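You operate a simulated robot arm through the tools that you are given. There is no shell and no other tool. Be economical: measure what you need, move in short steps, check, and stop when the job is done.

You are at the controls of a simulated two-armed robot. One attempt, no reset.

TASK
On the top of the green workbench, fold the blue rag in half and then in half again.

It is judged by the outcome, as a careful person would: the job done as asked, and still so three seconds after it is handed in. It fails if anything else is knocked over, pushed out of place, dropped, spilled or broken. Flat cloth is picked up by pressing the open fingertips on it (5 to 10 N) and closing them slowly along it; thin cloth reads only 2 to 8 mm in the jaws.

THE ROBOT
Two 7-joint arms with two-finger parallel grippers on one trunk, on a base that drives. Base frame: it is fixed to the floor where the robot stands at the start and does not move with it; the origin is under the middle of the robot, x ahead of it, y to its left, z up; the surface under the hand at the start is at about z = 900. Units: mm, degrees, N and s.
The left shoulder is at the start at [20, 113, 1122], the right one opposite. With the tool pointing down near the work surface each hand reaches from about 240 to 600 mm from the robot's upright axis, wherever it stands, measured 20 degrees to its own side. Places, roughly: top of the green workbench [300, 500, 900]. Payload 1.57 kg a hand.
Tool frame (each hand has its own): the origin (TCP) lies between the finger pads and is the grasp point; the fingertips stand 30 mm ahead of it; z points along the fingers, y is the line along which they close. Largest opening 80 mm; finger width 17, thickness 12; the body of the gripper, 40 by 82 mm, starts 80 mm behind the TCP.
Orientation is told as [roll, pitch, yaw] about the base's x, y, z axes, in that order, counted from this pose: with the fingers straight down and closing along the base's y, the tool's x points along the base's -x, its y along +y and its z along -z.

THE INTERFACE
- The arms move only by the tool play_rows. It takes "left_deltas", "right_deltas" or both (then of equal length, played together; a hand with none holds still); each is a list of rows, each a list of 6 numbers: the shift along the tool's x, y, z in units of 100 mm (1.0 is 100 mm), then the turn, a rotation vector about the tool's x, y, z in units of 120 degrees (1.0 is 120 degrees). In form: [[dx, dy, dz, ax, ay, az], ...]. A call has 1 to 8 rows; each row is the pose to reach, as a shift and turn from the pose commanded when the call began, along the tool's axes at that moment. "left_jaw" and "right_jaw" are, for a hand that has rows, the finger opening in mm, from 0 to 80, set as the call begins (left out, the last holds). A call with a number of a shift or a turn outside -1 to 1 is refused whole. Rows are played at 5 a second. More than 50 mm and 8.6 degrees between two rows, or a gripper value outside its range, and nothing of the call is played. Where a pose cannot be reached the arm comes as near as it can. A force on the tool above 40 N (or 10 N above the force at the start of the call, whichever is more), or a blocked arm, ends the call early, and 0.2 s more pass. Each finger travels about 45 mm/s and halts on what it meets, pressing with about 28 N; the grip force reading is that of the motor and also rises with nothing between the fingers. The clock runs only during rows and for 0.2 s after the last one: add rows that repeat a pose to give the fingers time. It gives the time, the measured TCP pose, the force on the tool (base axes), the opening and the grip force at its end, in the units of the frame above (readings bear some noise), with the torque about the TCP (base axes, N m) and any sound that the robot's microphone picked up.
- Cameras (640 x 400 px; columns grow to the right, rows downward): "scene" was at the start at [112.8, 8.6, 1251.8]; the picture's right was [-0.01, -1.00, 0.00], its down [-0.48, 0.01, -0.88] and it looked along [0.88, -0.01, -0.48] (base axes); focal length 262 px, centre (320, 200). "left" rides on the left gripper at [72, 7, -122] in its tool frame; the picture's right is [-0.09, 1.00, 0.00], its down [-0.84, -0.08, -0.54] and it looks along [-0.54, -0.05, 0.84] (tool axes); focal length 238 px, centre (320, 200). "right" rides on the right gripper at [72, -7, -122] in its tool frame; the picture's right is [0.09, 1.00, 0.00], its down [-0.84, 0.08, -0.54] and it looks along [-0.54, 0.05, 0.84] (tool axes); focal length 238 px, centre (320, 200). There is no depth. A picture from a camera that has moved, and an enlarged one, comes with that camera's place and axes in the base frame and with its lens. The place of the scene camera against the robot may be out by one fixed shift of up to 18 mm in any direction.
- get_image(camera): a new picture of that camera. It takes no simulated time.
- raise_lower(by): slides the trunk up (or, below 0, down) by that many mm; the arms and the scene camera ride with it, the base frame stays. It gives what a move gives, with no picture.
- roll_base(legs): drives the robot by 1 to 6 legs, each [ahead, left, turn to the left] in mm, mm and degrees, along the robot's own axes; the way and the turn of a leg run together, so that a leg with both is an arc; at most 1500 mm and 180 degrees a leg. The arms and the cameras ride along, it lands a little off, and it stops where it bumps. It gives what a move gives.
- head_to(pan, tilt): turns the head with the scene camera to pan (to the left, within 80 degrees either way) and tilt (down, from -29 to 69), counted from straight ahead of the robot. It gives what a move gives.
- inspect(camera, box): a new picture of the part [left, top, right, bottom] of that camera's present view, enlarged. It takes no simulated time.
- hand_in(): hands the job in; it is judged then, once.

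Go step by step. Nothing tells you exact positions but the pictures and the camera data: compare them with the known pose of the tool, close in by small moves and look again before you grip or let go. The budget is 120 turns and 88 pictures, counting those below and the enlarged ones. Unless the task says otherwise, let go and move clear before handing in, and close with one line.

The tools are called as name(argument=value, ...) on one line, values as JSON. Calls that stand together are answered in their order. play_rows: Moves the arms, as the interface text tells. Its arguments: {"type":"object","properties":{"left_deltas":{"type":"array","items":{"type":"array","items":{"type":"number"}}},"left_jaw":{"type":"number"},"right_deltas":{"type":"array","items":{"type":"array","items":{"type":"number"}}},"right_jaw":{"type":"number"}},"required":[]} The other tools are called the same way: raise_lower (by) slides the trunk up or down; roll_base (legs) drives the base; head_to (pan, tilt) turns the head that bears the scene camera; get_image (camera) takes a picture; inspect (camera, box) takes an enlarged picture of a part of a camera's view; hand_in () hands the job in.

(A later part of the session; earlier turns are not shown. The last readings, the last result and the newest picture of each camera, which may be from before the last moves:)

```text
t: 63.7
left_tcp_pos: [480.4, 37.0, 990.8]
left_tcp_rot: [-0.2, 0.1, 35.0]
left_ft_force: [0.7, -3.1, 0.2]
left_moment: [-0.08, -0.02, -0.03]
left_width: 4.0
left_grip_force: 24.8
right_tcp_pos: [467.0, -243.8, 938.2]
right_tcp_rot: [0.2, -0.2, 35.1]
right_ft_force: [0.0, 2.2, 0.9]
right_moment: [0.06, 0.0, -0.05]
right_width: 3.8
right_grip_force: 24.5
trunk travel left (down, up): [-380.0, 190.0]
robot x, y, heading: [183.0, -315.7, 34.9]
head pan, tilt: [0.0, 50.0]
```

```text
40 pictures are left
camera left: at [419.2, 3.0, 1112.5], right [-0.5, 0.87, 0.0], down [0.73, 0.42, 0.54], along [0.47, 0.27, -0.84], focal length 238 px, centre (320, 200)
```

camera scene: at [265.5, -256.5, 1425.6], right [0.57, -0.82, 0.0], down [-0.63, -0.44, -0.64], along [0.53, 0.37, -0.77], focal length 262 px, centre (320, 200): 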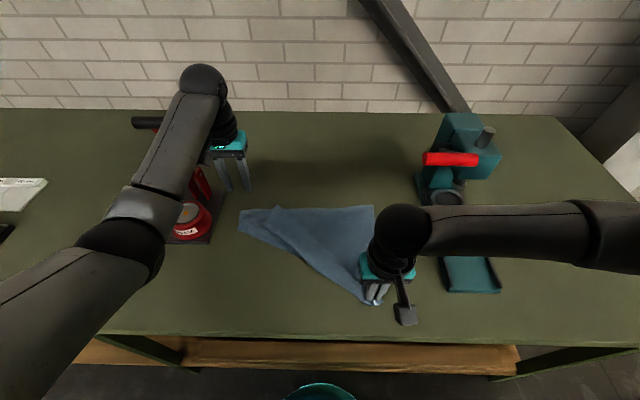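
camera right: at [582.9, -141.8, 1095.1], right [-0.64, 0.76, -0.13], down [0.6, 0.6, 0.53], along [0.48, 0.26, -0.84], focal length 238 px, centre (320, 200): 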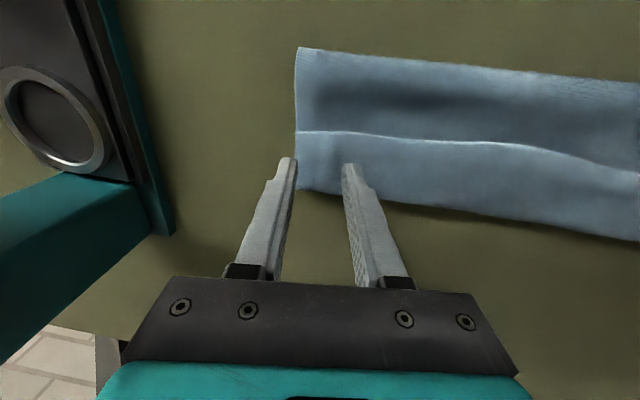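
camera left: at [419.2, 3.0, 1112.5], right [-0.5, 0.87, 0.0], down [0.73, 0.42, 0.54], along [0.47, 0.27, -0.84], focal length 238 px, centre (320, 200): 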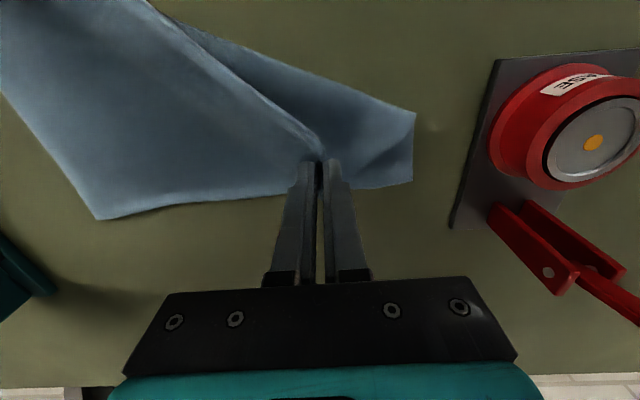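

The left hand now holds just the flap (4.0 mm). I'll carry it back to the near-left position to spread the rag flat.

play_rows(left_deltas=[[0.2, 0.07, -0.1, 0, 0, 0], [0.4, 0.14, -0.1, 0, 0, 0], [0.6, 0.21, -0.1, 0, 0, 0], [0.8, 0.28, -0.1, 0, 0, 0], [1.0, 0.35, -0.1, 0, 0, 0]])

play_rows(left_deltas=[[0.2, 0.06, 0.1, 0, 0, 0], [0.4, 0.12, 0.2, 0, 0, 0], [0.6, 0.18, 0.35, 0, 0, 0], [0.84, 0.21, 0.5, 0, 0, 0]])

get_image(camera="scene")

```text
t: 64.9
left_tcp_pos: [377.9, 9.5, 999.0]
left_tcp_rot: [-0.3, 0.0, 34.9]
left_ft_force: [-0.8, 0.4, 0.2]
left_moment: [0.0, -0.02, -0.01]
left_width: 3.9
left_grip_force: 24.2
right_tcp_pos: [465.3, -243.2, 938.2]
right_tcp_rot: [0.0, 0.0, 35.1]
right_ft_force: [-0.2, 1.0, 0.5]
right_moment: [0.0, 0.02, 0.03]
right_width: 3.6
right_grip_force: 25.2
trunk travel left (down, up): [-380.0, 190.0]
robot x, y, heading: [182.4, -314.5, 35.1]
head pan, tilt: [0.0, 50.0]
```

```text
t: 65.9
left_tcp_pos: [297.4, -23.2, 949.2]
left_tcp_rot: [-0.1, -0.1, 35.0]
left_ft_force: [0.5, -1.1, -0.4]
left_moment: [-0.03, -0.04, 0.0]
left_width: 4.1
left_grip_force: 24.4
right_tcp_pos: [466.1, -245.3, 938.5]
right_tcp_rot: [0.2, 0.1, 35.2]
right_ft_force: [-1.0, 1.1, 0.1]
right_moment: [0.02, 0.0, 0.02]
right_width: 3.5
right_grip_force: 23.9
trunk travel left (down, up): [-380.0, 190.0]
robot x, y, heading: [181.1, -313.8, 35.1]
head pan, tilt: [0.0, 50.0]
```

```text
39 pictures are left
camera scene: at [265.2, -256.4, 1425.6], right [0.57, -0.82, 0.0], down [-0.63, -0.44, -0.64], along [0.53, 0.37, -0.77], focal length 262 px, centre (320, 200)
```

scene: 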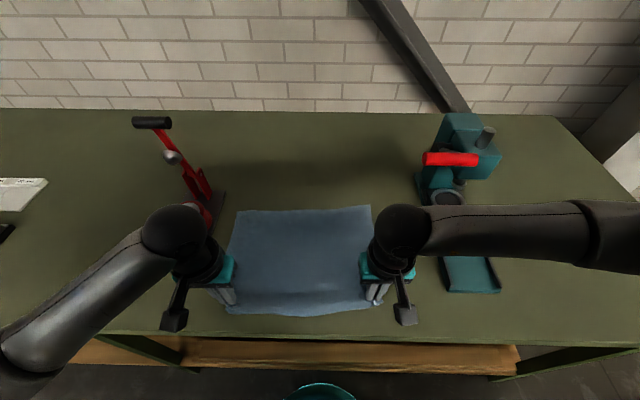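

The rag is flat again, with its near edge around n≈228. I'll release, rise, and turn both hands 90° so the jaws close across the edge. That way only the rim is pinched and points up, so no lip gets carried over.

play_rows(left_deltas=[[0, 0, 0.08, 0, 0, 0], [0, 0, 0.08, 0, 0, 0]])

play_rows(left_deltas=[[0, 0, 0, 0, 0, 0], [0, 0, 0, 0, 0, 0], [0, 0, -0.2, 0, 0, 0], [0, 0, -0.5, 0, 0, 0], [0, 0, -0.8, 0, 0, 0]], left_jaw=36, right_deltas=[[0, 0, 0, 0, 0, 0], [0, 0, 0, 0, 0, 0], [0, 0, -0.2, 0, 0, 0], [0, 0, -0.5, 0, 0, 0], [0, 0, -0.8, 0, 0, 0]], right_jaw=36)

play_rows(left_deltas=[[0, 0, 0, 0, 0, -0.065], [0, 0, 0, 0, 0, -0.13], [0, 0, 0, 0, 0, -0.195], [0, 0, 0, 0, 0, -0.26], [0, 0, 0, 0, 0, -0.325], [0, 0, 0, 0, 0, -0.39]], right_deltas=[[0, 0, 0, 0, 0, 0.065], [0, 0, 0, 0, 0, 0.13], [0, 0, 0, 0, 0, 0.195], [0, 0, 0, 0, 0, 0.26], [0, 0, 0, 0, 0, 0.325], [0, 0, 0, 0, 0, 0.39]])

get_image(camera="scene")

```text
t: 66.5
left_tcp_pos: [296.7, -22.1, 941.3]
left_tcp_rot: [-0.2, 0.1, 35.0]
left_ft_force: [0.7, -0.6, -0.7]
left_moment: [-0.04, -0.02, 0.02]
left_width: 4.0
left_grip_force: 24.4
right_tcp_pos: [466.4, -244.4, 937.9]
right_tcp_rot: [0.1, 0.0, 35.1]
right_ft_force: [-0.8, 1.0, 0.1]
right_moment: [0.01, 0.03, 0.0]
right_width: 3.7
right_grip_force: 24.9
trunk travel left (down, up): [-380.0, 190.0]
robot x, y, heading: [183.5, -317.4, 35.1]
head pan, tilt: [0.0, 50.0]
```

```text
t: 67.7
left_tcp_pos: [298.4, -20.0, 1024.5]
left_tcp_rot: [-0.1, 0.0, 35.0]
left_ft_force: [0.2, -1.2, 0.0]
left_moment: [-0.03, -0.01, -0.01]
left_width: 36.1
left_grip_force: 0.2
right_tcp_pos: [467.0, -245.6, 1018.8]
right_tcp_rot: [0.1, -0.1, 35.1]
right_ft_force: [0.0, -0.5, 0.1]
right_moment: [0.06, 0.0, -0.02]
right_width: 35.8
right_grip_force: 0.0
trunk travel left (down, up): [-380.0, 190.0]
robot x, y, heading: [184.2, -316.2, 35.3]
head pan, tilt: [0.0, 50.0]
```

```text
t: 69.1
left_tcp_pos: [298.9, -21.3, 1022.3]
left_tcp_rot: [0.0, 0.2, 81.8]
left_ft_force: [0.0, 0.8, 0.6]
left_moment: [-0.03, -0.04, -0.02]
left_width: 36.4
left_grip_force: 0.1
right_tcp_pos: [467.9, -244.6, 1018.9]
right_tcp_rot: [0.1, 0.1, -11.7]
right_ft_force: [-0.2, -0.6, 0.4]
right_moment: [0.03, 0.01, 0.0]
right_width: 36.0
right_grip_force: 0.1
trunk travel left (down, up): [-380.0, 190.0]
robot x, y, heading: [181.9, -316.9, 34.9]
head pan, tilt: [0.0, 50.0]
```

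```text
38 pictures are left
camera scene: at [265.6, -256.3, 1425.6], right [0.57, -0.82, 0.0], down [-0.63, -0.44, -0.64], along [0.53, 0.37, -0.77], focal length 262 px, centre (320, 200)
```

scene: 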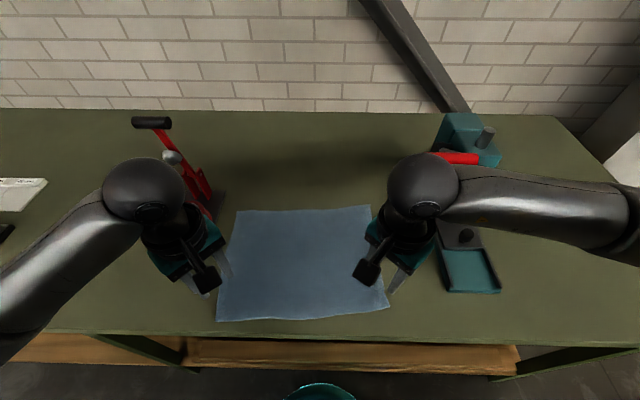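

The turn works. I'll finish the 90° and check with the hand cameras.

play_rows(left_deltas=[[0, 0, 0, 0, 0, -0.065], [0, 0, 0, 0, 0, -0.13], [0, 0, 0, 0, 0, -0.195], [0, 0, 0, 0, 0, -0.26], [0, 0, 0, 0, 0, -0.325], [0, 0, 0, 0, 0, -0.37]], right_deltas=[[0, 0, 0, 0, 0, 0.065], [0, 0, 0, 0, 0, 0.13], [0, 0, 0, 0, 0, 0.195], [0, 0, 0, 0, 0, 0.26], [0, 0, 0, 0, 0, 0.325], [0, 0, 0, 0, 0, 0.35]])

get_image(camera="left")

get_image(camera="right")

```text
t: 70.5
left_tcp_pos: [298.3, -22.0, 1020.9]
left_tcp_rot: [0.0, 0.2, 126.4]
left_ft_force: [0.5, -0.6, 0.3]
left_moment: [0.0, 0.01, 0.02]
left_width: 35.8
left_grip_force: 0.1
right_tcp_pos: [467.4, -245.6, 1018.2]
right_tcp_rot: [0.1, 0.2, -53.8]
right_ft_force: [-0.7, -0.3, -0.7]
right_moment: [-0.01, -0.01, -0.01]
right_width: 36.1
right_grip_force: 0.1
trunk travel left (down, up): [-380.0, 190.0]
robot x, y, heading: [181.7, -316.5, 35.0]
head pan, tilt: [0.0, 50.0]
```

```text
37 pictures are left
camera left: at [336.2, -81.8, 1143.0], right [-0.86, -0.52, 0.0], down [-0.43, 0.72, 0.54], along [-0.28, 0.46, -0.84], focal length 238 px, centre (320, 200)
```

left: 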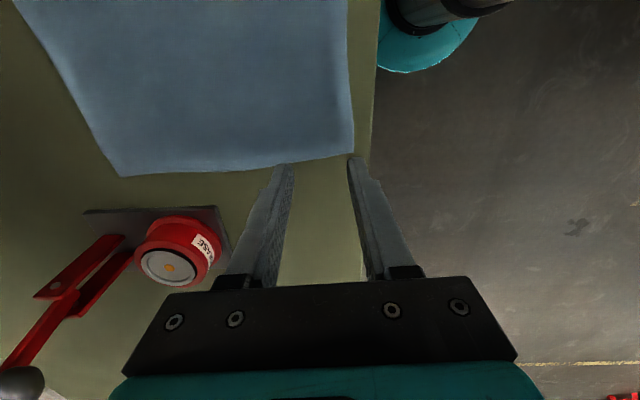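

```text
36 pictures are left
camera right: at [419.4, -190.7, 1140.4], right [0.75, 0.66, 0.0], down [0.56, -0.63, 0.54], along [0.36, -0.4, -0.84], focal length 238 px, centre (320, 200)
```

right: 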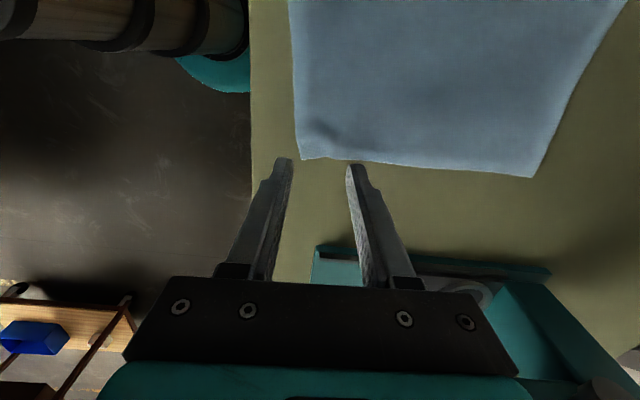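

The rag's corners are now near-left [254, -19], near-right [470, -279], far-left [470, 144] and far-right [682, -125]. I'll move the jaws to straddle the near edge about 22 mm in from each side, and go down to just above it.

play_rows(left_deltas=[[-0.03, 0.13, 0.1, 0, 0, -0.013], [-0.068, 0.268, 0.3, 0, 0, -0.026], [-0.068, 0.268, 0.55, 0, 0, -0.026], [-0.068, 0.268, 0.72, 0, 0, -0.026]], left_jaw=20, right_deltas=[[-0.03, -0.07, 0.1, 0, 0, -0.014], [-0.066, -0.144, 0.3, 0, 0, -0.028], [-0.066, -0.144, 0.55, 0, 0, -0.028], [-0.066, -0.144, 0.7, 0, 0, -0.028]], right_jaw=20)

get_image(camera="left")

get_image(camera="right")

```text
t: 71.5
left_tcp_pos: [271.1, -33.2, 949.4]
left_tcp_rot: [0.1, 0.1, 129.3]
left_ft_force: [0.0, -1.0, -0.1]
left_moment: [-0.02, 0.02, 0.0]
left_width: 19.7
left_grip_force: 0.0
right_tcp_pos: [459.6, -261.3, 948.0]
right_tcp_rot: [0.1, 0.1, -50.3]
right_ft_force: [-0.2, -0.2, -0.2]
right_moment: [-0.02, -0.02, 0.0]
right_width: 19.8
right_grip_force: 0.1
trunk travel left (down, up): [-380.0, 190.0]
robot x, y, heading: [182.3, -315.9, 34.9]
head pan, tilt: [0.0, 50.0]
```

```text
35 pictures are left
camera left: at [312.1, -90.5, 1070.2], right [-0.83, -0.56, 0.0], down [-0.47, 0.7, 0.54], along [-0.3, 0.45, -0.84], focal length 238 px, centre (320, 200)
```

left: 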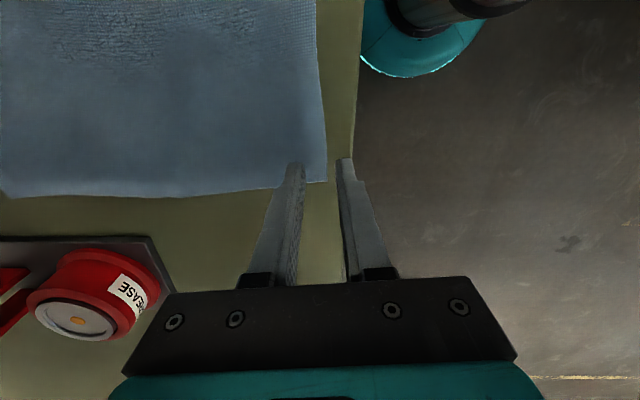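

```text
34 pictures are left
camera right: at [407.7, -209.9, 1070.3], right [0.71, 0.71, 0.0], down [0.59, -0.6, 0.54], along [0.38, -0.38, -0.84], focal length 238 px, centre (320, 200)
```

right: 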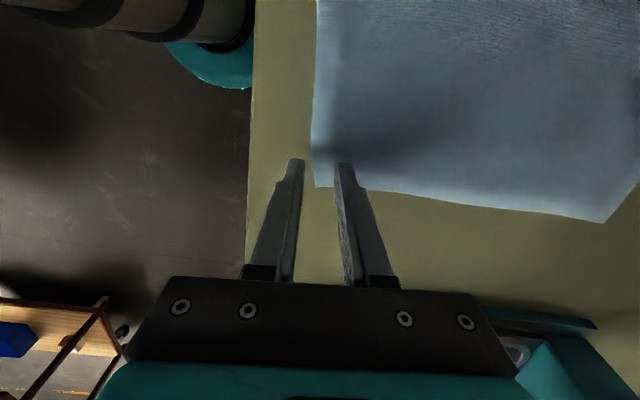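

Both are well framed; the left needs 4 mm more onto the cloth. I'll go down to contact.

play_rows(left_deltas=[[0, -0.04, 0.06, 0, 0, 0], [0, -0.04, 0.13, 0, 0, 0], [0, -0.04, 0.16, 0, 0, 0]], right_deltas=[[0, 0, 0.06, 0, 0, 0], [0, 0, 0.13, 0, 0, 0], [0, 0, 0.155, 0, 0, 0]])

```text
t: 72.3
left_tcp_pos: [274.9, -30.3, 933.0]
left_tcp_rot: [-0.1, 0.0, 129.2]
left_ft_force: [-1.1, 0.3, 5.6]
left_moment: [0.06, 0.01, -0.01]
left_width: 19.7
left_grip_force: 0.0
right_tcp_pos: [460.3, -258.4, 932.2]
right_tcp_rot: [0.1, 0.1, -50.3]
right_ft_force: [0.5, -1.6, 6.7]
right_moment: [0.01, -0.1, 0.01]
right_width: 19.8
right_grip_force: 0.1
trunk travel left (down, up): [-380.0, 190.0]
robot x, y, heading: [177.8, -314.1, 34.9]
head pan, tilt: [0.0, 50.0]
```

Contact on both at about 6 N, so I'll close slowly.

play_rows(left_deltas=[[0, 0, 0.003, 0, 0, 0], [0, 0, 0.003, 0, 0, 0]], left_jaw=13, right_deltas=[[0, 0, 0.003, 0, 0, 0], [0, 0, 0.003, 0, 0, 0]], right_jaw=13)

play_rows(left_deltas=[[0, 0, 0, 0, 0, 0], [0, 0, 0, 0, 0, 0]], left_jaw=7, right_deltas=[[0, 0, 0, 0, 0, 0], [0, 0, 0, 0, 0, 0]], right_jaw=7)

play_rows(left_deltas=[[0, 0, 0, 0, 0, 0], [0, 0, 0, 0, 0, 0], [0, 0, 0, 0, 0, 0]], left_jaw=0, right_deltas=[[0, 0, 0, 0, 0, 0], [0, 0, 0, 0, 0, 0], [0, 0, 0, 0, 0, 0]], right_jaw=0)

play_rows(left_deltas=[[0, 0, -0.1, 0, 0, 0], [0, -0.1, -0.3, 0, 0, 0], [0, -0.2, -0.5, 0, 0, 0]], right_deltas=[[0, 0, -0.1, 0, 0, 0], [0, 0.1, -0.3, 0, 0, 0], [0, 0.2, -0.5, 0, 0, 0]])

get_image(camera="left")

get_image(camera="right")

```text
t: 72.9
left_tcp_pos: [275.6, -30.7, 933.6]
left_tcp_rot: [-0.1, 0.2, 129.2]
left_ft_force: [0.1, 1.0, 6.5]
left_moment: [0.07, -0.05, 0.02]
left_width: 13.9
left_grip_force: 0.3
right_tcp_pos: [458.7, -258.3, 934.0]
right_tcp_rot: [0.1, 0.2, -50.3]
right_ft_force: [0.7, 0.2, 11.8]
right_moment: [0.06, -0.09, -0.03]
right_width: 13.5
right_grip_force: 0.6
trunk travel left (down, up): [-380.0, 190.0]
robot x, y, heading: [183.4, -316.9, 34.9]
head pan, tilt: [0.0, 50.0]
```

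```text
t: 73.5
left_tcp_pos: [274.7, -30.2, 933.4]
left_tcp_rot: [0.0, 0.2, 129.3]
left_ft_force: [0.1, -0.7, 7.1]
left_moment: [0.07, -0.03, -0.01]
left_width: 7.5
left_grip_force: 0.2
right_tcp_pos: [459.1, -258.8, 933.4]
right_tcp_rot: [0.1, 0.2, -50.2]
right_ft_force: [0.6, 0.1, 12.6]
right_moment: [0.1, -0.13, -0.02]
right_width: 8.1
right_grip_force: 1.0
trunk travel left (down, up): [-380.0, 190.0]
robot x, y, heading: [182.2, -317.0, 35.0]
head pan, tilt: [0.0, 50.0]
```

```text
t: 74.3
left_tcp_pos: [276.2, -30.1, 933.1]
left_tcp_rot: [-0.1, 0.2, 129.2]
left_ft_force: [1.3, 0.8, 6.5]
left_moment: [0.06, -0.04, -0.01]
left_width: 3.8
left_grip_force: 24.7
right_tcp_pos: [460.1, -258.4, 931.9]
right_tcp_rot: [0.0, 0.2, -50.3]
right_ft_force: [1.0, 2.7, 13.8]
right_moment: [0.14, -0.14, 0.01]
right_width: 4.0
right_grip_force: 24.4
trunk travel left (down, up): [-380.0, 190.0]
robot x, y, heading: [182.2, -314.2, 35.3]
head pan, tilt: [0.0, 50.0]
```

```text
t: 75.1
left_tcp_pos: [293.1, -16.4, 983.9]
left_tcp_rot: [0.0, 0.2, 129.2]
left_ft_force: [-0.1, 0.0, -0.2]
left_moment: [0.02, 0.03, -0.02]
left_width: 3.8
left_grip_force: 24.7
right_tcp_pos: [474.2, -245.6, 983.6]
right_tcp_rot: [-0.1, 0.1, -50.3]
right_ft_force: [-0.5, -0.1, 0.1]
right_moment: [-0.03, 0.01, -0.01]
right_width: 3.6
right_grip_force: 24.5
trunk travel left (down, up): [-380.0, 190.0]
robot x, y, heading: [179.0, -314.3, 34.9]
head pan, tilt: [0.0, 50.0]
```

```text
33 pictures are left
camera left: at [334.2, -74.2, 1107.0], right [-0.83, -0.56, 0.0], down [-0.47, 0.7, 0.54], along [-0.3, 0.45, -0.84], focal length 238 px, centre (320, 200)
```

left: 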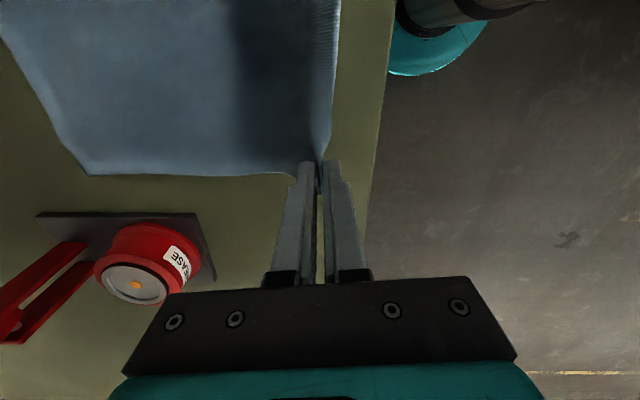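

```text
32 pictures are left
camera right: at [423.5, -193.9, 1104.9], right [0.71, 0.71, 0.0], down [0.6, -0.59, 0.54], along [0.38, -0.38, -0.84], focal length 238 px, centre (320, 200)
```

right: 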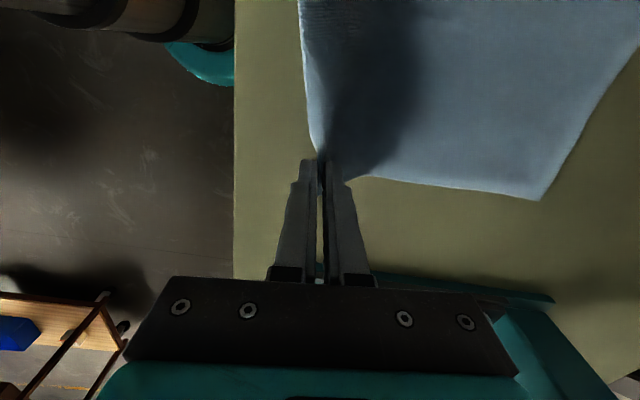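

Both hands hold just the rim with almost no lip. Now I'll carry the edge over in an arc toward the far edge, targets [480, 123] and [665, -111].

play_rows(left_deltas=[[0.0, -0.15, -0.2, 0, 0, 0], [0.01, -0.35, -0.38, 0, 0, 0], [0.02, -0.55, -0.5, 0, 0, 0], [0.03, -0.75, -0.58, 0, 0, 0], [0.04, -0.95, -0.62, 0, 0, 0]], right_deltas=[[-0.01, 0.15, -0.2, 0, 0, 0], [-0.03, 0.35, -0.38, 0, 0, 0], [-0.04, 0.55, -0.5, 0, 0, 0], [-0.06, 0.75, -0.58, 0, 0, 0], [-0.07, 0.95, -0.62, 0, 0, 0]])

play_rows(left_deltas=[[0.01, -0.2, 0.05, 0, 0, 0], [0.02, -0.4, 0.12, 0, 0, 0], [0.03, -0.6, 0.22, 0, 0, 0], [0.04, -0.8, 0.35, 0, 0, 0], [0.045, -0.95, 0.48, 0, 0, 0]], right_deltas=[[-0.01, 0.2, 0.05, 0, 0, 0], [-0.03, 0.4, 0.12, 0, 0, 0], [-0.04, 0.6, 0.22, 0, 0, 0], [-0.06, 0.8, 0.35, 0, 0, 0], [-0.07, 0.95, 0.48, 0, 0, 0]])

get_image(camera="scene")

get_image(camera="left")

get_image(camera="right")

```text
t: 76.3
left_tcp_pos: [369.4, 40.1, 1046.8]
left_tcp_rot: [0.0, 0.1, 129.2]
left_ft_force: [-0.2, -0.4, 0.1]
left_moment: [0.03, -0.01, -0.04]
left_width: 3.9
left_grip_force: 24.5
right_tcp_pos: [549.3, -191.5, 1045.0]
right_tcp_rot: [-0.2, 0.1, -50.2]
right_ft_force: [0.1, 0.0, -1.1]
right_moment: [0.01, -0.01, 0.0]
right_width: 3.8
right_grip_force: 24.7
trunk travel left (down, up): [-380.0, 190.0]
robot x, y, heading: [180.9, -316.4, 34.8]
head pan, tilt: [0.0, 50.0]
```

```text
t: 77.5
left_tcp_pos: [444.3, 97.7, 998.7]
left_tcp_rot: [0.0, 0.2, 129.3]
left_ft_force: [1.0, -0.6, -0.8]
left_moment: [-0.01, -0.01, -0.02]
left_width: 3.7
left_grip_force: 24.3
right_tcp_pos: [629.5, -133.2, 996.4]
right_tcp_rot: [0.0, 0.1, -50.4]
right_ft_force: [-1.1, 0.2, 0.3]
right_moment: [0.02, 0.0, 0.02]
right_width: 3.4
right_grip_force: 25.0
trunk travel left (down, up): [-380.0, 190.0]
robot x, y, heading: [181.5, -318.7, 34.9]
head pan, tilt: [0.0, 50.0]
```

```text
31 pictures are left
camera scene: at [266.1, -256.0, 1425.5], right [0.57, -0.82, 0.0], down [-0.63, -0.44, -0.64], along [0.53, 0.37, -0.77], focal length 262 px, centre (320, 200)
```

scene: 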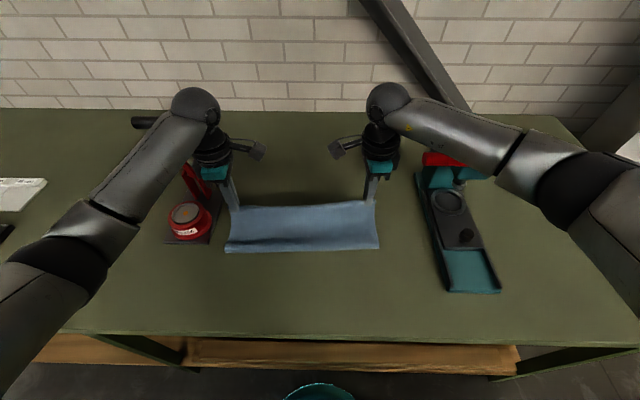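

```text
30 pictures are left
camera left: at [484.5, 39.5, 1120.2], right [-0.83, -0.56, 0.0], down [-0.47, 0.7, 0.54], along [-0.3, 0.45, -0.84], focal length 238 px, centre (320, 200)
```

left: 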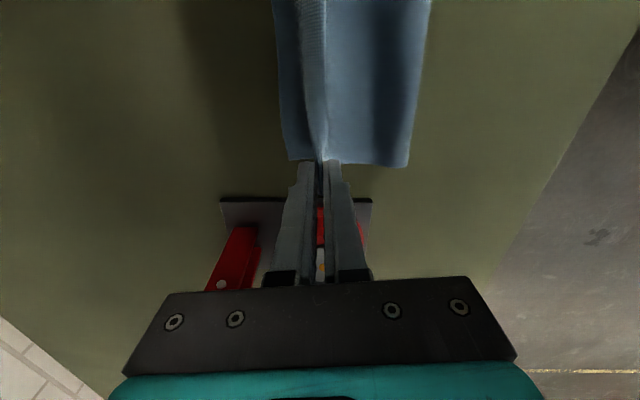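

```text
29 pictures are left
camera right: at [578.4, -81.9, 1117.7], right [0.71, 0.71, 0.0], down [0.59, -0.6, 0.54], along [0.38, -0.38, -0.84], focal length 238 px, centre (320, 200)
```

right: 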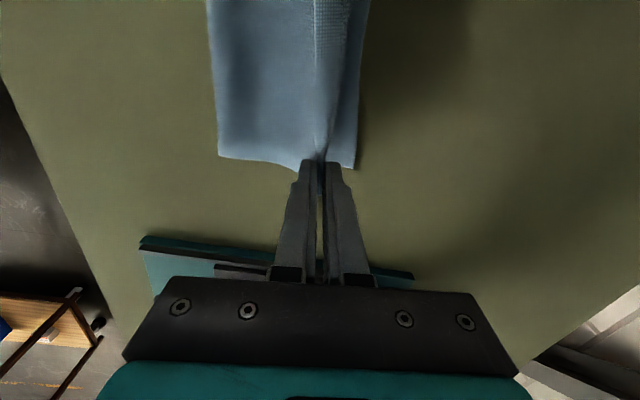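

The side views show the edge nearly above the far edge: far corners at [458, 133] and [675, -129]. I'll move forward the last 28–31 mm while lowering it onto the far edge.

play_rows(left_deltas=[[0.01, -0.12, 0.12, 0, 0, 0], [0.02, -0.22, 0.26, 0, 0, 0], [0.02, -0.28, 0.4, 0, 0, 0], [0.02, -0.28, 0.54, 0, 0, 0]], right_deltas=[[-0.02, 0.13, 0.12, 0, 0, 0], [-0.04, 0.25, 0.26, 0, 0, 0], [-0.04, 0.31, 0.4, 0, 0, 0], [-0.04, 0.31, 0.52, 0, 0, 0]])

get_image(camera="left")

get_image(camera="right")

```text
t: 78.5
left_tcp_pos: [466.7, 113.1, 944.4]
left_tcp_rot: [0.0, 0.2, 129.3]
left_ft_force: [-0.1, -0.1, -0.1]
left_moment: [-0.01, -0.04, -0.01]
left_width: 3.7
left_grip_force: 24.7
right_tcp_pos: [655.7, -117.5, 944.9]
right_tcp_rot: [0.1, 0.1, -50.3]
right_ft_force: [0.1, 0.3, 1.8]
right_moment: [0.02, 0.04, -0.03]
right_width: 3.7
right_grip_force: 24.7
trunk travel left (down, up): [-380.0, 190.0]
robot x, y, heading: [183.5, -317.6, 35.0]
head pan, tilt: [0.0, 50.0]
```

```text
28 pictures are left
camera left: at [507.1, 55.7, 1066.8], right [-0.83, -0.56, 0.0], down [-0.47, 0.7, 0.54], along [-0.3, 0.45, -0.84], focal length 238 px, centre (320, 200)
```

left: 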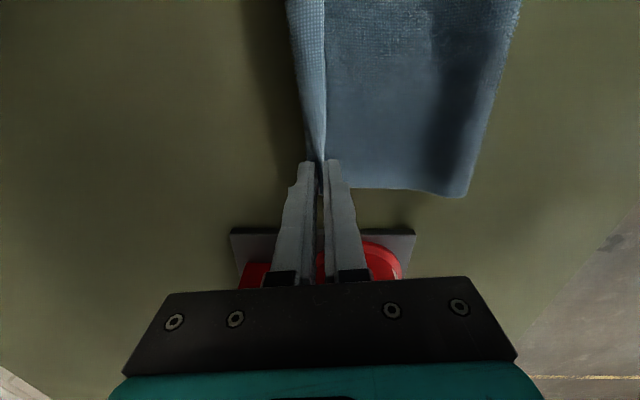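

```text
27 pictures are left
camera right: at [603.9, -65.9, 1066.2], right [0.71, 0.71, 0.0], down [0.59, -0.6, 0.54], along [0.38, -0.38, -0.84], focal length 238 px, centre (320, 200)
```

right: 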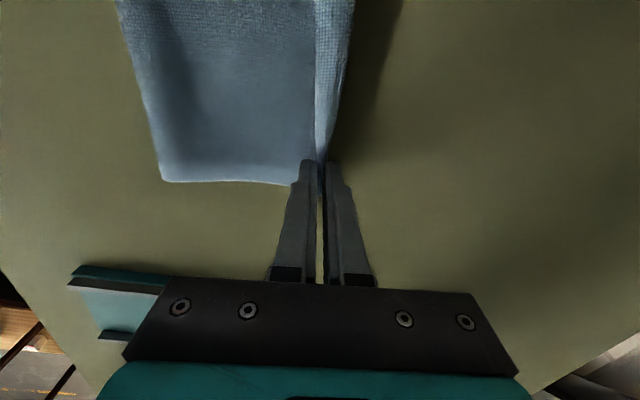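

There's a small forward bulge under the jaws, meaning slack. I'll raise 25 mm and go slightly forward so the layer runs straight into the jaws, then check before releasing.

play_rows(left_deltas=[[0, -0.03, -0.12, 0, 0, 0], [0, -0.08, -0.25, 0, 0, 0], [0, -0.08, -0.25, 0, 0, 0]], right_deltas=[[0, 0.03, -0.12, 0, 0, 0], [0, 0.08, -0.25, 0, 0, 0], [0, 0.08, -0.25, 0, 0, 0]])

get_image(camera="left")

```text
t: 79.3
left_tcp_pos: [472.3, 119.5, 968.6]
left_tcp_rot: [0.1, 0.2, 129.2]
left_ft_force: [1.4, -0.3, -0.1]
left_moment: [-0.05, -0.04, -0.01]
left_width: 3.6
left_grip_force: 24.6
right_tcp_pos: [660.9, -111.9, 967.7]
right_tcp_rot: [0.0, 0.1, -50.3]
right_ft_force: [0.0, 1.0, 0.1]
right_moment: [0.04, 0.04, -0.01]
right_width: 4.0
right_grip_force: 24.6
trunk travel left (down, up): [-380.0, 190.0]
robot x, y, heading: [181.1, -314.2, 34.9]
head pan, tilt: [0.0, 50.0]
```

```text
26 pictures are left
camera left: at [513.1, 60.7, 1090.2], right [-0.83, -0.56, 0.0], down [-0.47, 0.7, 0.54], along [-0.3, 0.45, -0.84], focal length 238 px, centre (320, 200)
```

left: 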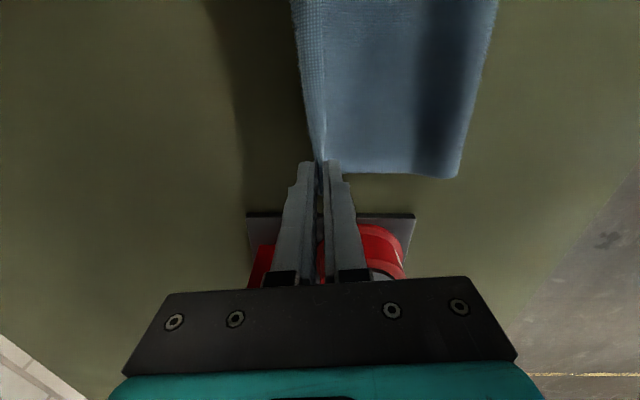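

I'll tilt both hands about 15° so the rim leans forward, then release it low.

play_rows(left_deltas=[[0, -0.03, 0, -0.06, 0, 0], [0, -0.06, 0.05, -0.125, 0, 0], [0, -0.06, 0.12, -0.125, 0, 0], [0, -0.06, 0.12, -0.125, 0, 0]], right_deltas=[[0, 0.03, 0, 0.06, 0, 0], [0, 0.06, 0.05, 0.125, 0, 0], [0, 0.06, 0.12, 0.125, 0, 0], [0, 0.06, 0.12, 0.125, 0, 0]])

get_image(camera="left")

inspect(camera="scene", box=[200, 150, 420, 270])

```text
t: 80.3
left_tcp_pos: [478.9, 121.0, 955.8]
left_tcp_rot: [14.9, 0.1, 129.3]
left_ft_force: [1.0, -2.1, -0.2]
left_moment: [0.01, -0.07, -0.01]
left_width: 3.8
left_grip_force: 24.9
right_tcp_pos: [657.6, -120.7, 961.7]
right_tcp_rot: [-14.9, 0.2, -50.3]
right_ft_force: [-1.1, 0.9, 0.6]
right_moment: [0.07, -0.01, 0.03]
right_width: 3.6
right_grip_force: 24.7
right hand out of reach, approached as far as the arm can: row 2, 3, 4
trunk travel left (down, up): [-380.0, 190.0]
robot x, y, heading: [181.5, -321.0, 34.8]
head pan, tilt: [0.0, 50.0]
```

```text
25 pictures are left
camera left: at [544.6, 83.3, 1075.3], right [-0.8, -0.54, 0.26], down [-0.36, 0.78, 0.5], along [-0.47, 0.31, -0.83], focal length 238 px, centre (320, 200)
```

left: 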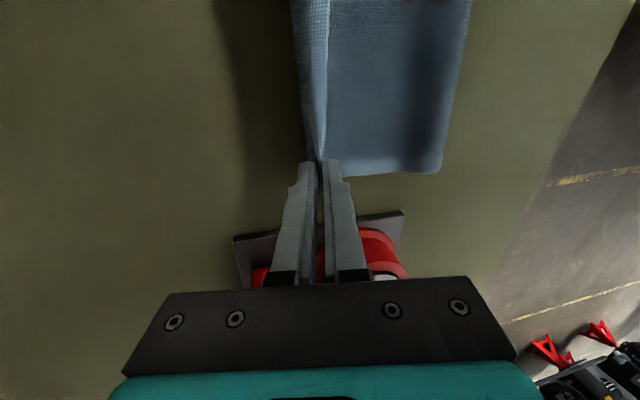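

```text
2.91 times, centred on (310, 210) of scene
camera zoom: at [266.1, -257.1, 1425.6], right [0.57, -0.82, 0.0], down [-0.63, -0.44, -0.64], along [0.53, 0.37, -0.77], focal length 764 px, centre (349, 171)
```

zoom: 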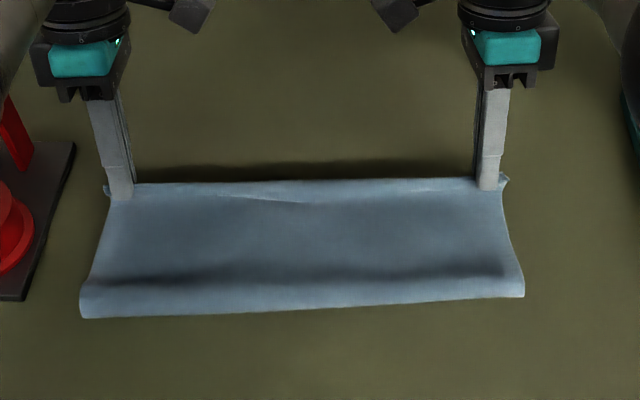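

The top layer is smooth with only a tiny rim at the edge. I'll set the left back 8 mm, open, and lift away slowly.

play_rows(left_deltas=[[0, 0.08, 0.08, 0, 0, 0], [0, 0.08, 0.1, 0, 0, 0]], right_deltas=[[0, 0, 0.08, 0, 0, 0], [0, 0, 0.13, 0, 0, 0]])

play_rows(left_deltas=[[0, 0, 0, 0, 0, 0], [0, 0, 0, 0, 0, 0], [0, 0, -0.15, 0, 0, 0], [0, 0, -0.4, 0, 0, 0], [0, 0, -0.7, 0, 0, 0]], left_jaw=16, right_deltas=[[0, 0, 0, 0, 0, 0], [0, 0, 0, 0, 0, 0], [0, 0, -0.15, 0, 0, 0], [0, 0, -0.4, 0, 0, 0], [0, 0, -0.7, 0, 0, 0]], right_jaw=16)

inspect(camera="scene", box=[200, 150, 420, 270])

get_image(camera="left")

```text
t: 80.9
left_tcp_pos: [470.7, 115.4, 947.0]
left_tcp_rot: [14.9, 0.1, 129.3]
left_ft_force: [1.5, -1.4, 0.6]
left_moment: [-0.02, -0.08, 0.0]
left_width: 3.7
left_grip_force: 24.8
right_tcp_pos: [654.0, -123.2, 948.0]
right_tcp_rot: [-15.0, 0.2, -50.4]
right_ft_force: [-1.7, 2.5, 0.6]
right_moment: [0.08, 0.03, 0.03]
right_width: 3.5
right_grip_force: 24.6
trunk travel left (down, up): [-380.0, 190.0]
robot x, y, heading: [181.0, -317.3, 34.9]
head pan, tilt: [0.0, 50.0]
```

```text
t: 82.1
left_tcp_pos: [483.5, 128.3, 1013.8]
left_tcp_rot: [15.0, 0.1, 129.4]
left_ft_force: [0.7, 0.0, 0.2]
left_moment: [0.0, 0.0, 0.01]
left_width: 15.9
left_grip_force: 0.1
right_tcp_pos: [665.9, -110.5, 1017.8]
right_tcp_rot: [-15.1, 0.1, -50.3]
right_ft_force: [0.7, 0.0, -0.6]
right_moment: [-0.01, 0.01, -0.04]
right_width: 16.0
right_grip_force: 0.0
trunk travel left (down, up): [-380.0, 190.0]
robot x, y, heading: [181.1, -316.5, 35.0]
head pan, tilt: [0.0, 50.0]
```

```text
2.91 times, centred on (310, 210) of scene
camera zoom: at [265.4, -256.2, 1425.6], right [0.57, -0.82, 0.0], down [-0.63, -0.44, -0.64], along [0.53, 0.37, -0.77], focal length 764 px, centre (349, 171)
```

zoom: 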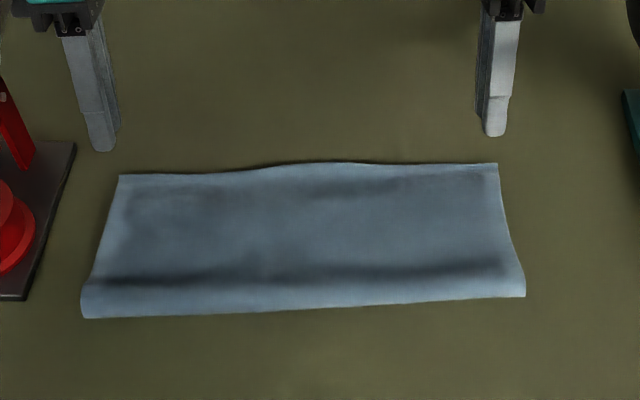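

```text
22 pictures are left
camera left: at [549.1, 90.0, 1133.6], right [-0.8, -0.54, 0.26], down [-0.36, 0.79, 0.5], along [-0.47, 0.31, -0.83], focal length 238 px, centre (320, 200)
```

left: 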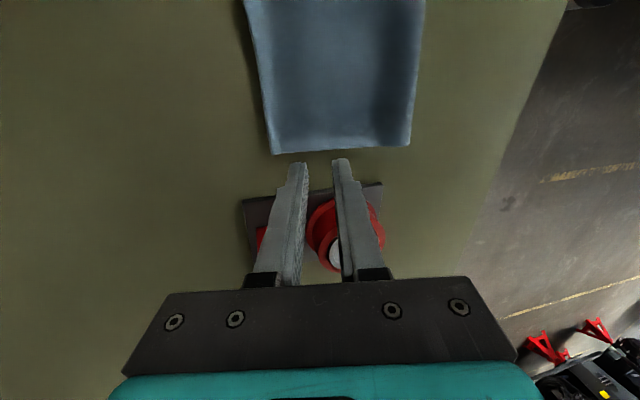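

The first fold lies smooth, though the top layer overhangs the far edge by about 25–35 mm. I'll correct that by pinching only the top layer near the fold and drawing it toward me. First I move the hands over there.

play_rows(left_deltas=[[0, 0, 0, 0.06, 0, 0], [0, 0, 0, 0.125, 0, 0]], right_deltas=[[0, 0, 0, -0.06, 0, 0], [0, 0, 0, -0.125, 0, 0]])

play_rows(left_deltas=[[0.1, 0.33, 0, 0, 0, 0], [0.2, 0.66, 0, 0, 0, 0], [0.32, 1.0, 0.1, 0, 0, 0], [0.32, 1.0, 0.4, 0, 0, 0]], left_jaw=26, right_deltas=[[0.13, -0.32, 0, 0, 0, 0], [0.26, -0.64, 0, 0, 0, 0], [0.38, -0.94, 0.1, 0, 0, 0], [0.38, -0.94, 0.4, 0, 0, 0]], right_jaw=26)

get_image(camera="left")

get_image(camera="right")

```text
t: 82.7
left_tcp_pos: [482.9, 127.9, 1015.9]
left_tcp_rot: [0.0, 0.3, 129.4]
left_ft_force: [0.0, 0.1, 0.0]
left_moment: [-0.02, -0.03, -0.01]
left_width: 16.2
left_grip_force: 0.1
right_tcp_pos: [668.8, -111.6, 1016.3]
right_tcp_rot: [0.1, 0.1, -50.3]
right_ft_force: [-0.4, 1.1, -0.3]
right_moment: [-0.07, -0.04, 0.01]
right_width: 15.8
right_grip_force: 0.1
trunk travel left (down, up): [-380.0, 190.0]
robot x, y, heading: [181.0, -316.1, 35.0]
head pan, tilt: [0.0, 50.0]
```

```text
t: 83.7
left_tcp_pos: [425.5, 39.3, 977.0]
left_tcp_rot: [0.0, 0.2, 129.3]
left_ft_force: [-1.2, 0.3, 0.2]
left_moment: [-0.02, 0.0, -0.02]
left_width: 26.0
left_grip_force: 0.1
right_tcp_pos: [572.9, -141.6, 975.2]
right_tcp_rot: [0.0, 0.1, -50.5]
right_ft_force: [-0.7, -0.1, 0.0]
right_moment: [-0.01, -0.01, -0.03]
right_width: 26.1
right_grip_force: 0.1
trunk travel left (down, up): [-380.0, 190.0]
robot x, y, heading: [181.5, -313.8, 34.9]
head pan, tilt: [0.0, 50.0]
```

```text
21 pictures are left
camera left: at [467.1, -18.8, 1099.5], right [-0.83, -0.56, 0.0], down [-0.47, 0.7, 0.54], along [-0.3, 0.45, -0.84], focal length 238 px, centre (320, 200)
```

left: 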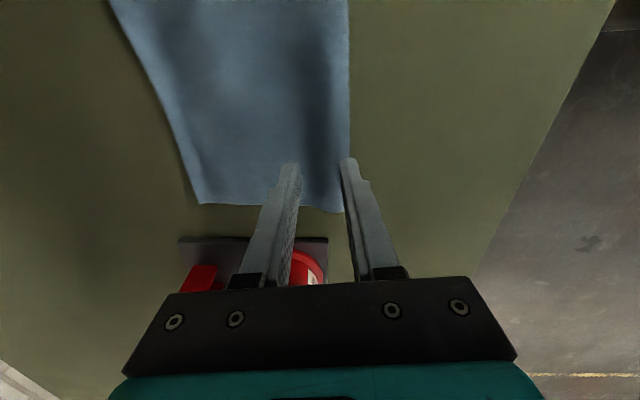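

```text
20 pictures are left
camera right: at [522.0, -88.9, 1096.3], right [0.71, 0.71, 0.0], down [0.59, -0.6, 0.54], along [0.38, -0.38, -0.84], focal length 238 px, centre (320, 200)
```

right: 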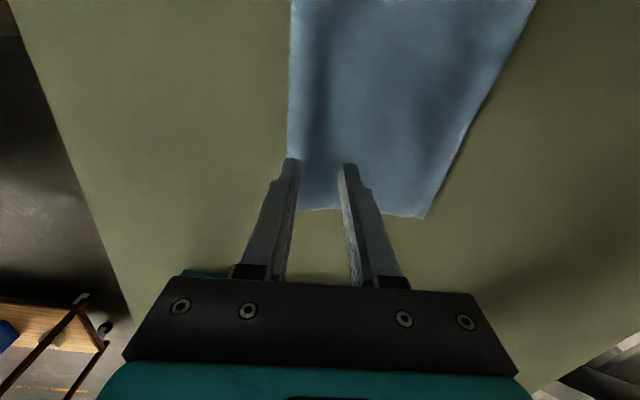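

Both are placed about 23 mm in from the fold. I'll come down lightly on the top layer.

play_rows(left_deltas=[[0, 0, 0.15, 0, 0, 0], [0, 0, 0.29, 0, 0, 0], [0, 0, 0.34, 0, 0, 0]], right_deltas=[[0, 0, 0.15, 0, 0, 0], [0, 0, 0.27, 0, 0, 0], [0, 0, 0.32, 0, 0, 0]])

play_rows(left_deltas=[[0, 0, 0.02, 0, 0, 0], [0, 0, 0.04, 0, 0, 0]], right_deltas=[[0, 0, 0.02, 0, 0, 0], [0, 0, 0.04, 0, 0, 0]])

```text
t: 84.5
left_tcp_pos: [426.7, 38.7, 942.1]
left_tcp_rot: [-0.1, 0.0, 129.3]
left_ft_force: [0.3, 0.2, -0.7]
left_moment: [-0.01, 0.0, -0.01]
left_width: 26.2
left_grip_force: 0.2
right_tcp_pos: [573.5, -142.3, 944.6]
right_tcp_rot: [0.1, 0.2, -50.4]
right_ft_force: [0.4, -0.1, -0.1]
right_moment: [0.0, 0.02, -0.01]
right_width: 25.8
right_grip_force: 0.1
trunk travel left (down, up): [-380.0, 190.0]
robot x, y, heading: [180.5, -317.8, 34.9]
head pan, tilt: [0.0, 50.0]
```

```text
t: 85.1
left_tcp_pos: [427.2, 39.4, 938.9]
left_tcp_rot: [0.0, 0.1, 129.3]
left_ft_force: [0.2, -0.4, 1.1]
left_moment: [-0.04, 0.0, 0.03]
left_width: 25.9
left_grip_force: 0.0
right_tcp_pos: [573.7, -141.5, 941.1]
right_tcp_rot: [0.1, 0.0, -50.4]
right_ft_force: [-0.2, 0.8, 0.0]
right_moment: [0.01, 0.01, 0.04]
right_width: 26.1
right_grip_force: 0.0
trunk travel left (down, up): [-380.0, 190.0]
robot x, y, heading: [184.3, -314.2, 35.0]
head pan, tilt: [0.0, 50.0]
```

play_rows(left_deltas=[[0, 0, 0.01, 0, 0, 0], [0, 0, 0.02, 0, 0, 0]], right_deltas=[[0, 0, 0.02, 0, 0, 0], [0, 0, 0.04, 0, 0, 0]])

play_rows(left_deltas=[[0, 0, 0, 0, 0, 0], [0, 0, 0, 0, 0, 0]], left_jaw=18, right_deltas=[[0, 0, 0, 0, 0, 0], [0, 0, 0, 0, 0, 0]], right_jaw=18)

```text
t: 85.7
left_tcp_pos: [428.2, 38.8, 935.9]
left_tcp_rot: [-0.1, 0.2, 129.3]
left_ft_force: [-1.1, 1.1, 5.4]
left_moment: [0.03, -0.01, 0.04]
left_width: 25.7
left_grip_force: 0.1
right_tcp_pos: [572.9, -142.1, 937.5]
right_tcp_rot: [0.0, 0.2, -50.3]
right_ft_force: [1.4, -0.9, 2.8]
right_moment: [0.03, -0.05, 0.0]
right_width: 25.7
right_grip_force: 0.0
trunk travel left (down, up): [-380.0, 190.0]
robot x, y, heading: [185.4, -314.9, 35.0]
head pan, tilt: [0.0, 50.0]
```

```text
t: 86.3
left_tcp_pos: [426.8, 38.9, 935.8]
left_tcp_rot: [-0.1, 0.1, 129.3]
left_ft_force: [0.5, 0.3, 5.0]
left_moment: [0.0, -0.03, 0.01]
left_width: 17.7
left_grip_force: 0.0
right_tcp_pos: [573.2, -142.6, 936.7]
right_tcp_rot: [0.1, 0.2, -50.3]
right_ft_force: [-0.5, 0.3, 3.4]
right_moment: [-0.01, 0.01, -0.02]
right_width: 17.9
right_grip_force: 0.1
trunk travel left (down, up): [-380.0, 190.0]
robot x, y, heading: [183.6, -314.2, 35.1]
head pan, tilt: [0.0, 50.0]
```

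play_rows(left_deltas=[[0, 0, 0, 0, 0, 0], [0, 0, 0, 0, 0, 0]], left_jaw=9, right_deltas=[[0, 0, 0.005, 0, 0, 0], [0, 0, 0.005, 0, 0, 0]], right_jaw=9)

play_rows(left_deltas=[[0, 0, 0, 0, 0, 0], [0, 0, 0, 0, 0, 0], [0, 0, 0, 0, 0, 0]], left_jaw=0, right_deltas=[[0, 0, 0, 0, 0, 0], [0, 0, 0, 0, 0, 0], [0, 0, 0, 0, 0, 0]], right_jaw=0)

play_rows(left_deltas=[[0, 0, -0.08, 0, 0, 0], [0, 0, -0.15, 0, 0, 0]], right_deltas=[[0, 0, -0.08, 0, 0, 0], [0, 0, -0.15, 0, 0, 0]])

get_image(camera="left")

```text
t: 86.9
left_tcp_pos: [426.3, 37.9, 936.4]
left_tcp_rot: [-0.1, 0.2, 129.3]
left_ft_force: [0.2, -1.2, 5.6]
left_moment: [-0.05, -0.03, -0.01]
left_width: 8.5
left_grip_force: 0.0
right_tcp_pos: [572.8, -143.0, 936.7]
right_tcp_rot: [0.1, 0.2, -50.3]
right_ft_force: [-0.3, 1.5, 8.2]
right_moment: [0.02, 0.01, -0.01]
right_width: 9.7
right_grip_force: 7.8
trunk travel left (down, up): [-380.0, 190.0]
robot x, y, heading: [181.9, -314.1, 35.1]
head pan, tilt: [0.0, 50.0]
```

```text
t: 87.7
left_tcp_pos: [426.3, 39.6, 937.1]
left_tcp_rot: [-0.1, 0.2, 129.3]
left_ft_force: [0.4, -2.9, 5.7]
left_moment: [0.0, -0.03, 0.01]
left_width: 3.9
left_grip_force: 24.8
right_tcp_pos: [572.3, -142.0, 937.3]
right_tcp_rot: [0.2, 0.3, -50.3]
right_ft_force: [0.5, 1.6, 12.2]
right_moment: [0.07, 0.01, 0.0]
right_width: 6.4
right_grip_force: 26.0
trunk travel left (down, up): [-380.0, 190.0]
robot x, y, heading: [185.2, -315.5, 35.1]
head pan, tilt: [0.0, 50.0]
```

```text
t: 88.3
left_tcp_pos: [425.4, 39.2, 950.8]
left_tcp_rot: [-0.1, 0.1, 129.3]
left_ft_force: [0.2, -1.3, -0.1]
left_moment: [0.0, 0.0, 0.0]
left_width: 3.7
left_grip_force: 24.5
right_tcp_pos: [571.7, -144.3, 950.9]
right_tcp_rot: [-0.1, 0.1, -50.3]
right_ft_force: [-0.7, 0.8, 1.2]
right_moment: [-0.03, 0.03, -0.05]
right_width: 5.8
right_grip_force: 25.7
trunk travel left (down, up): [-380.0, 190.0]
robot x, y, heading: [182.7, -318.0, 35.0]
head pan, tilt: [0.0, 50.0]
```

```text
19 pictures are left
camera left: at [467.4, -19.2, 1072.8], right [-0.83, -0.56, 0.0], down [-0.47, 0.7, 0.54], along [-0.3, 0.45, -0.84], focal length 238 px, centre (320, 200)
```

left: 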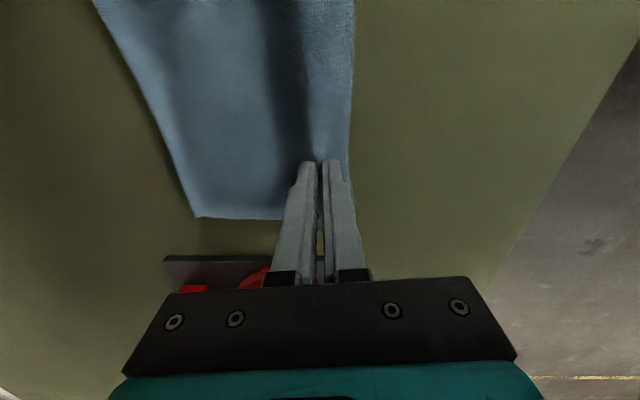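

The left holds only the top layer (3.7 mm); the right reads 5.8 mm and has both, so it can serve as an anchor. The left side has the larger overhang, so I'll draw the left back 34 mm, then lower and release both.

play_rows(left_deltas=[[0, 0.08, 0, 0, 0, 0], [0, 0.17, 0, 0, 0, 0], [0, 0.26, 0, 0, 0, 0], [0, 0.34, 0, 0, 0, 0], [0, 0.34, 0.1, 0, 0, 0]], right_deltas=[[0, 0, 0.04, 0, 0, 0], [0, 0, 0.08, 0, 0, 0], [0, 0, 0.1, 0, 0, 0], [0, 0, 0.1, 0, 0, 0], [0, 0, 0.1, 0, 0, 0]])

play_rows(left_deltas=[[0, 0, 0, 0, 0, 0], [0, 0, 0, 0, 0, 0], [0, 0, -0.2, 0, 0, 0], [0, 0, -0.5, 0, 0, 0], [0, 0, -0.8, 0, 0, 0]], left_jaw=22, right_deltas=[[0, 0, 0, 0, 0, 0], [0, 0, 0, 0, 0, 0], [0, 0, -0.2, 0, 0, 0], [0, 0, -0.5, 0, 0, 0], [0, 0, -0.8, 0, 0, 0]], right_jaw=22)

inspect(camera="scene", box=[200, 150, 420, 270])

```text
t: 89.5
left_tcp_pos: [401.1, 17.4, 939.0]
left_tcp_rot: [0.0, 0.3, 129.3]
left_ft_force: [0.7, -0.6, 1.5]
left_moment: [-0.01, -0.07, 0.05]
left_width: 3.7
left_grip_force: 24.4
right_tcp_pos: [573.5, -143.7, 940.5]
right_tcp_rot: [0.0, 0.2, -50.3]
right_ft_force: [-0.7, 0.7, 0.9]
right_moment: [0.05, 0.04, 0.0]
right_width: 5.8
right_grip_force: 26.0
trunk travel left (down, up): [-380.0, 190.0]
robot x, y, heading: [182.7, -318.4, 34.9]
head pan, tilt: [0.0, 50.0]
```

```text
t: 90.7
left_tcp_pos: [397.9, 16.5, 1020.2]
left_tcp_rot: [0.2, 0.0, 129.5]
left_ft_force: [-0.2, -0.2, 0.6]
left_moment: [-0.04, 0.01, 0.01]
left_width: 22.1
left_grip_force: 0.0
right_tcp_pos: [574.0, -143.7, 1022.1]
right_tcp_rot: [0.0, 0.1, -50.3]
right_ft_force: [-0.6, 0.2, 0.3]
right_moment: [0.01, -0.03, 0.0]
right_width: 22.3
right_grip_force: 0.1
trunk travel left (down, up): [-380.0, 190.0]
robot x, y, heading: [184.2, -317.3, 35.0]
head pan, tilt: [0.0, 50.0]
```

```text
2.91 times, centred on (310, 210) of scene
camera zoom: at [265.5, -256.1, 1425.6], right [0.57, -0.82, 0.0], down [-0.63, -0.44, -0.64], along [0.53, 0.37, -0.77], focal length 764 px, centre (349, 171)
```

zoom: 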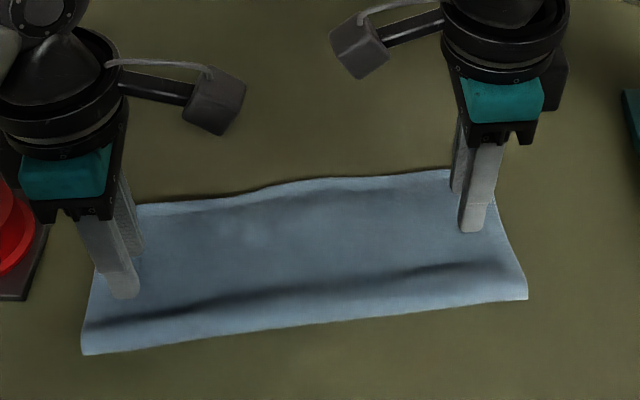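

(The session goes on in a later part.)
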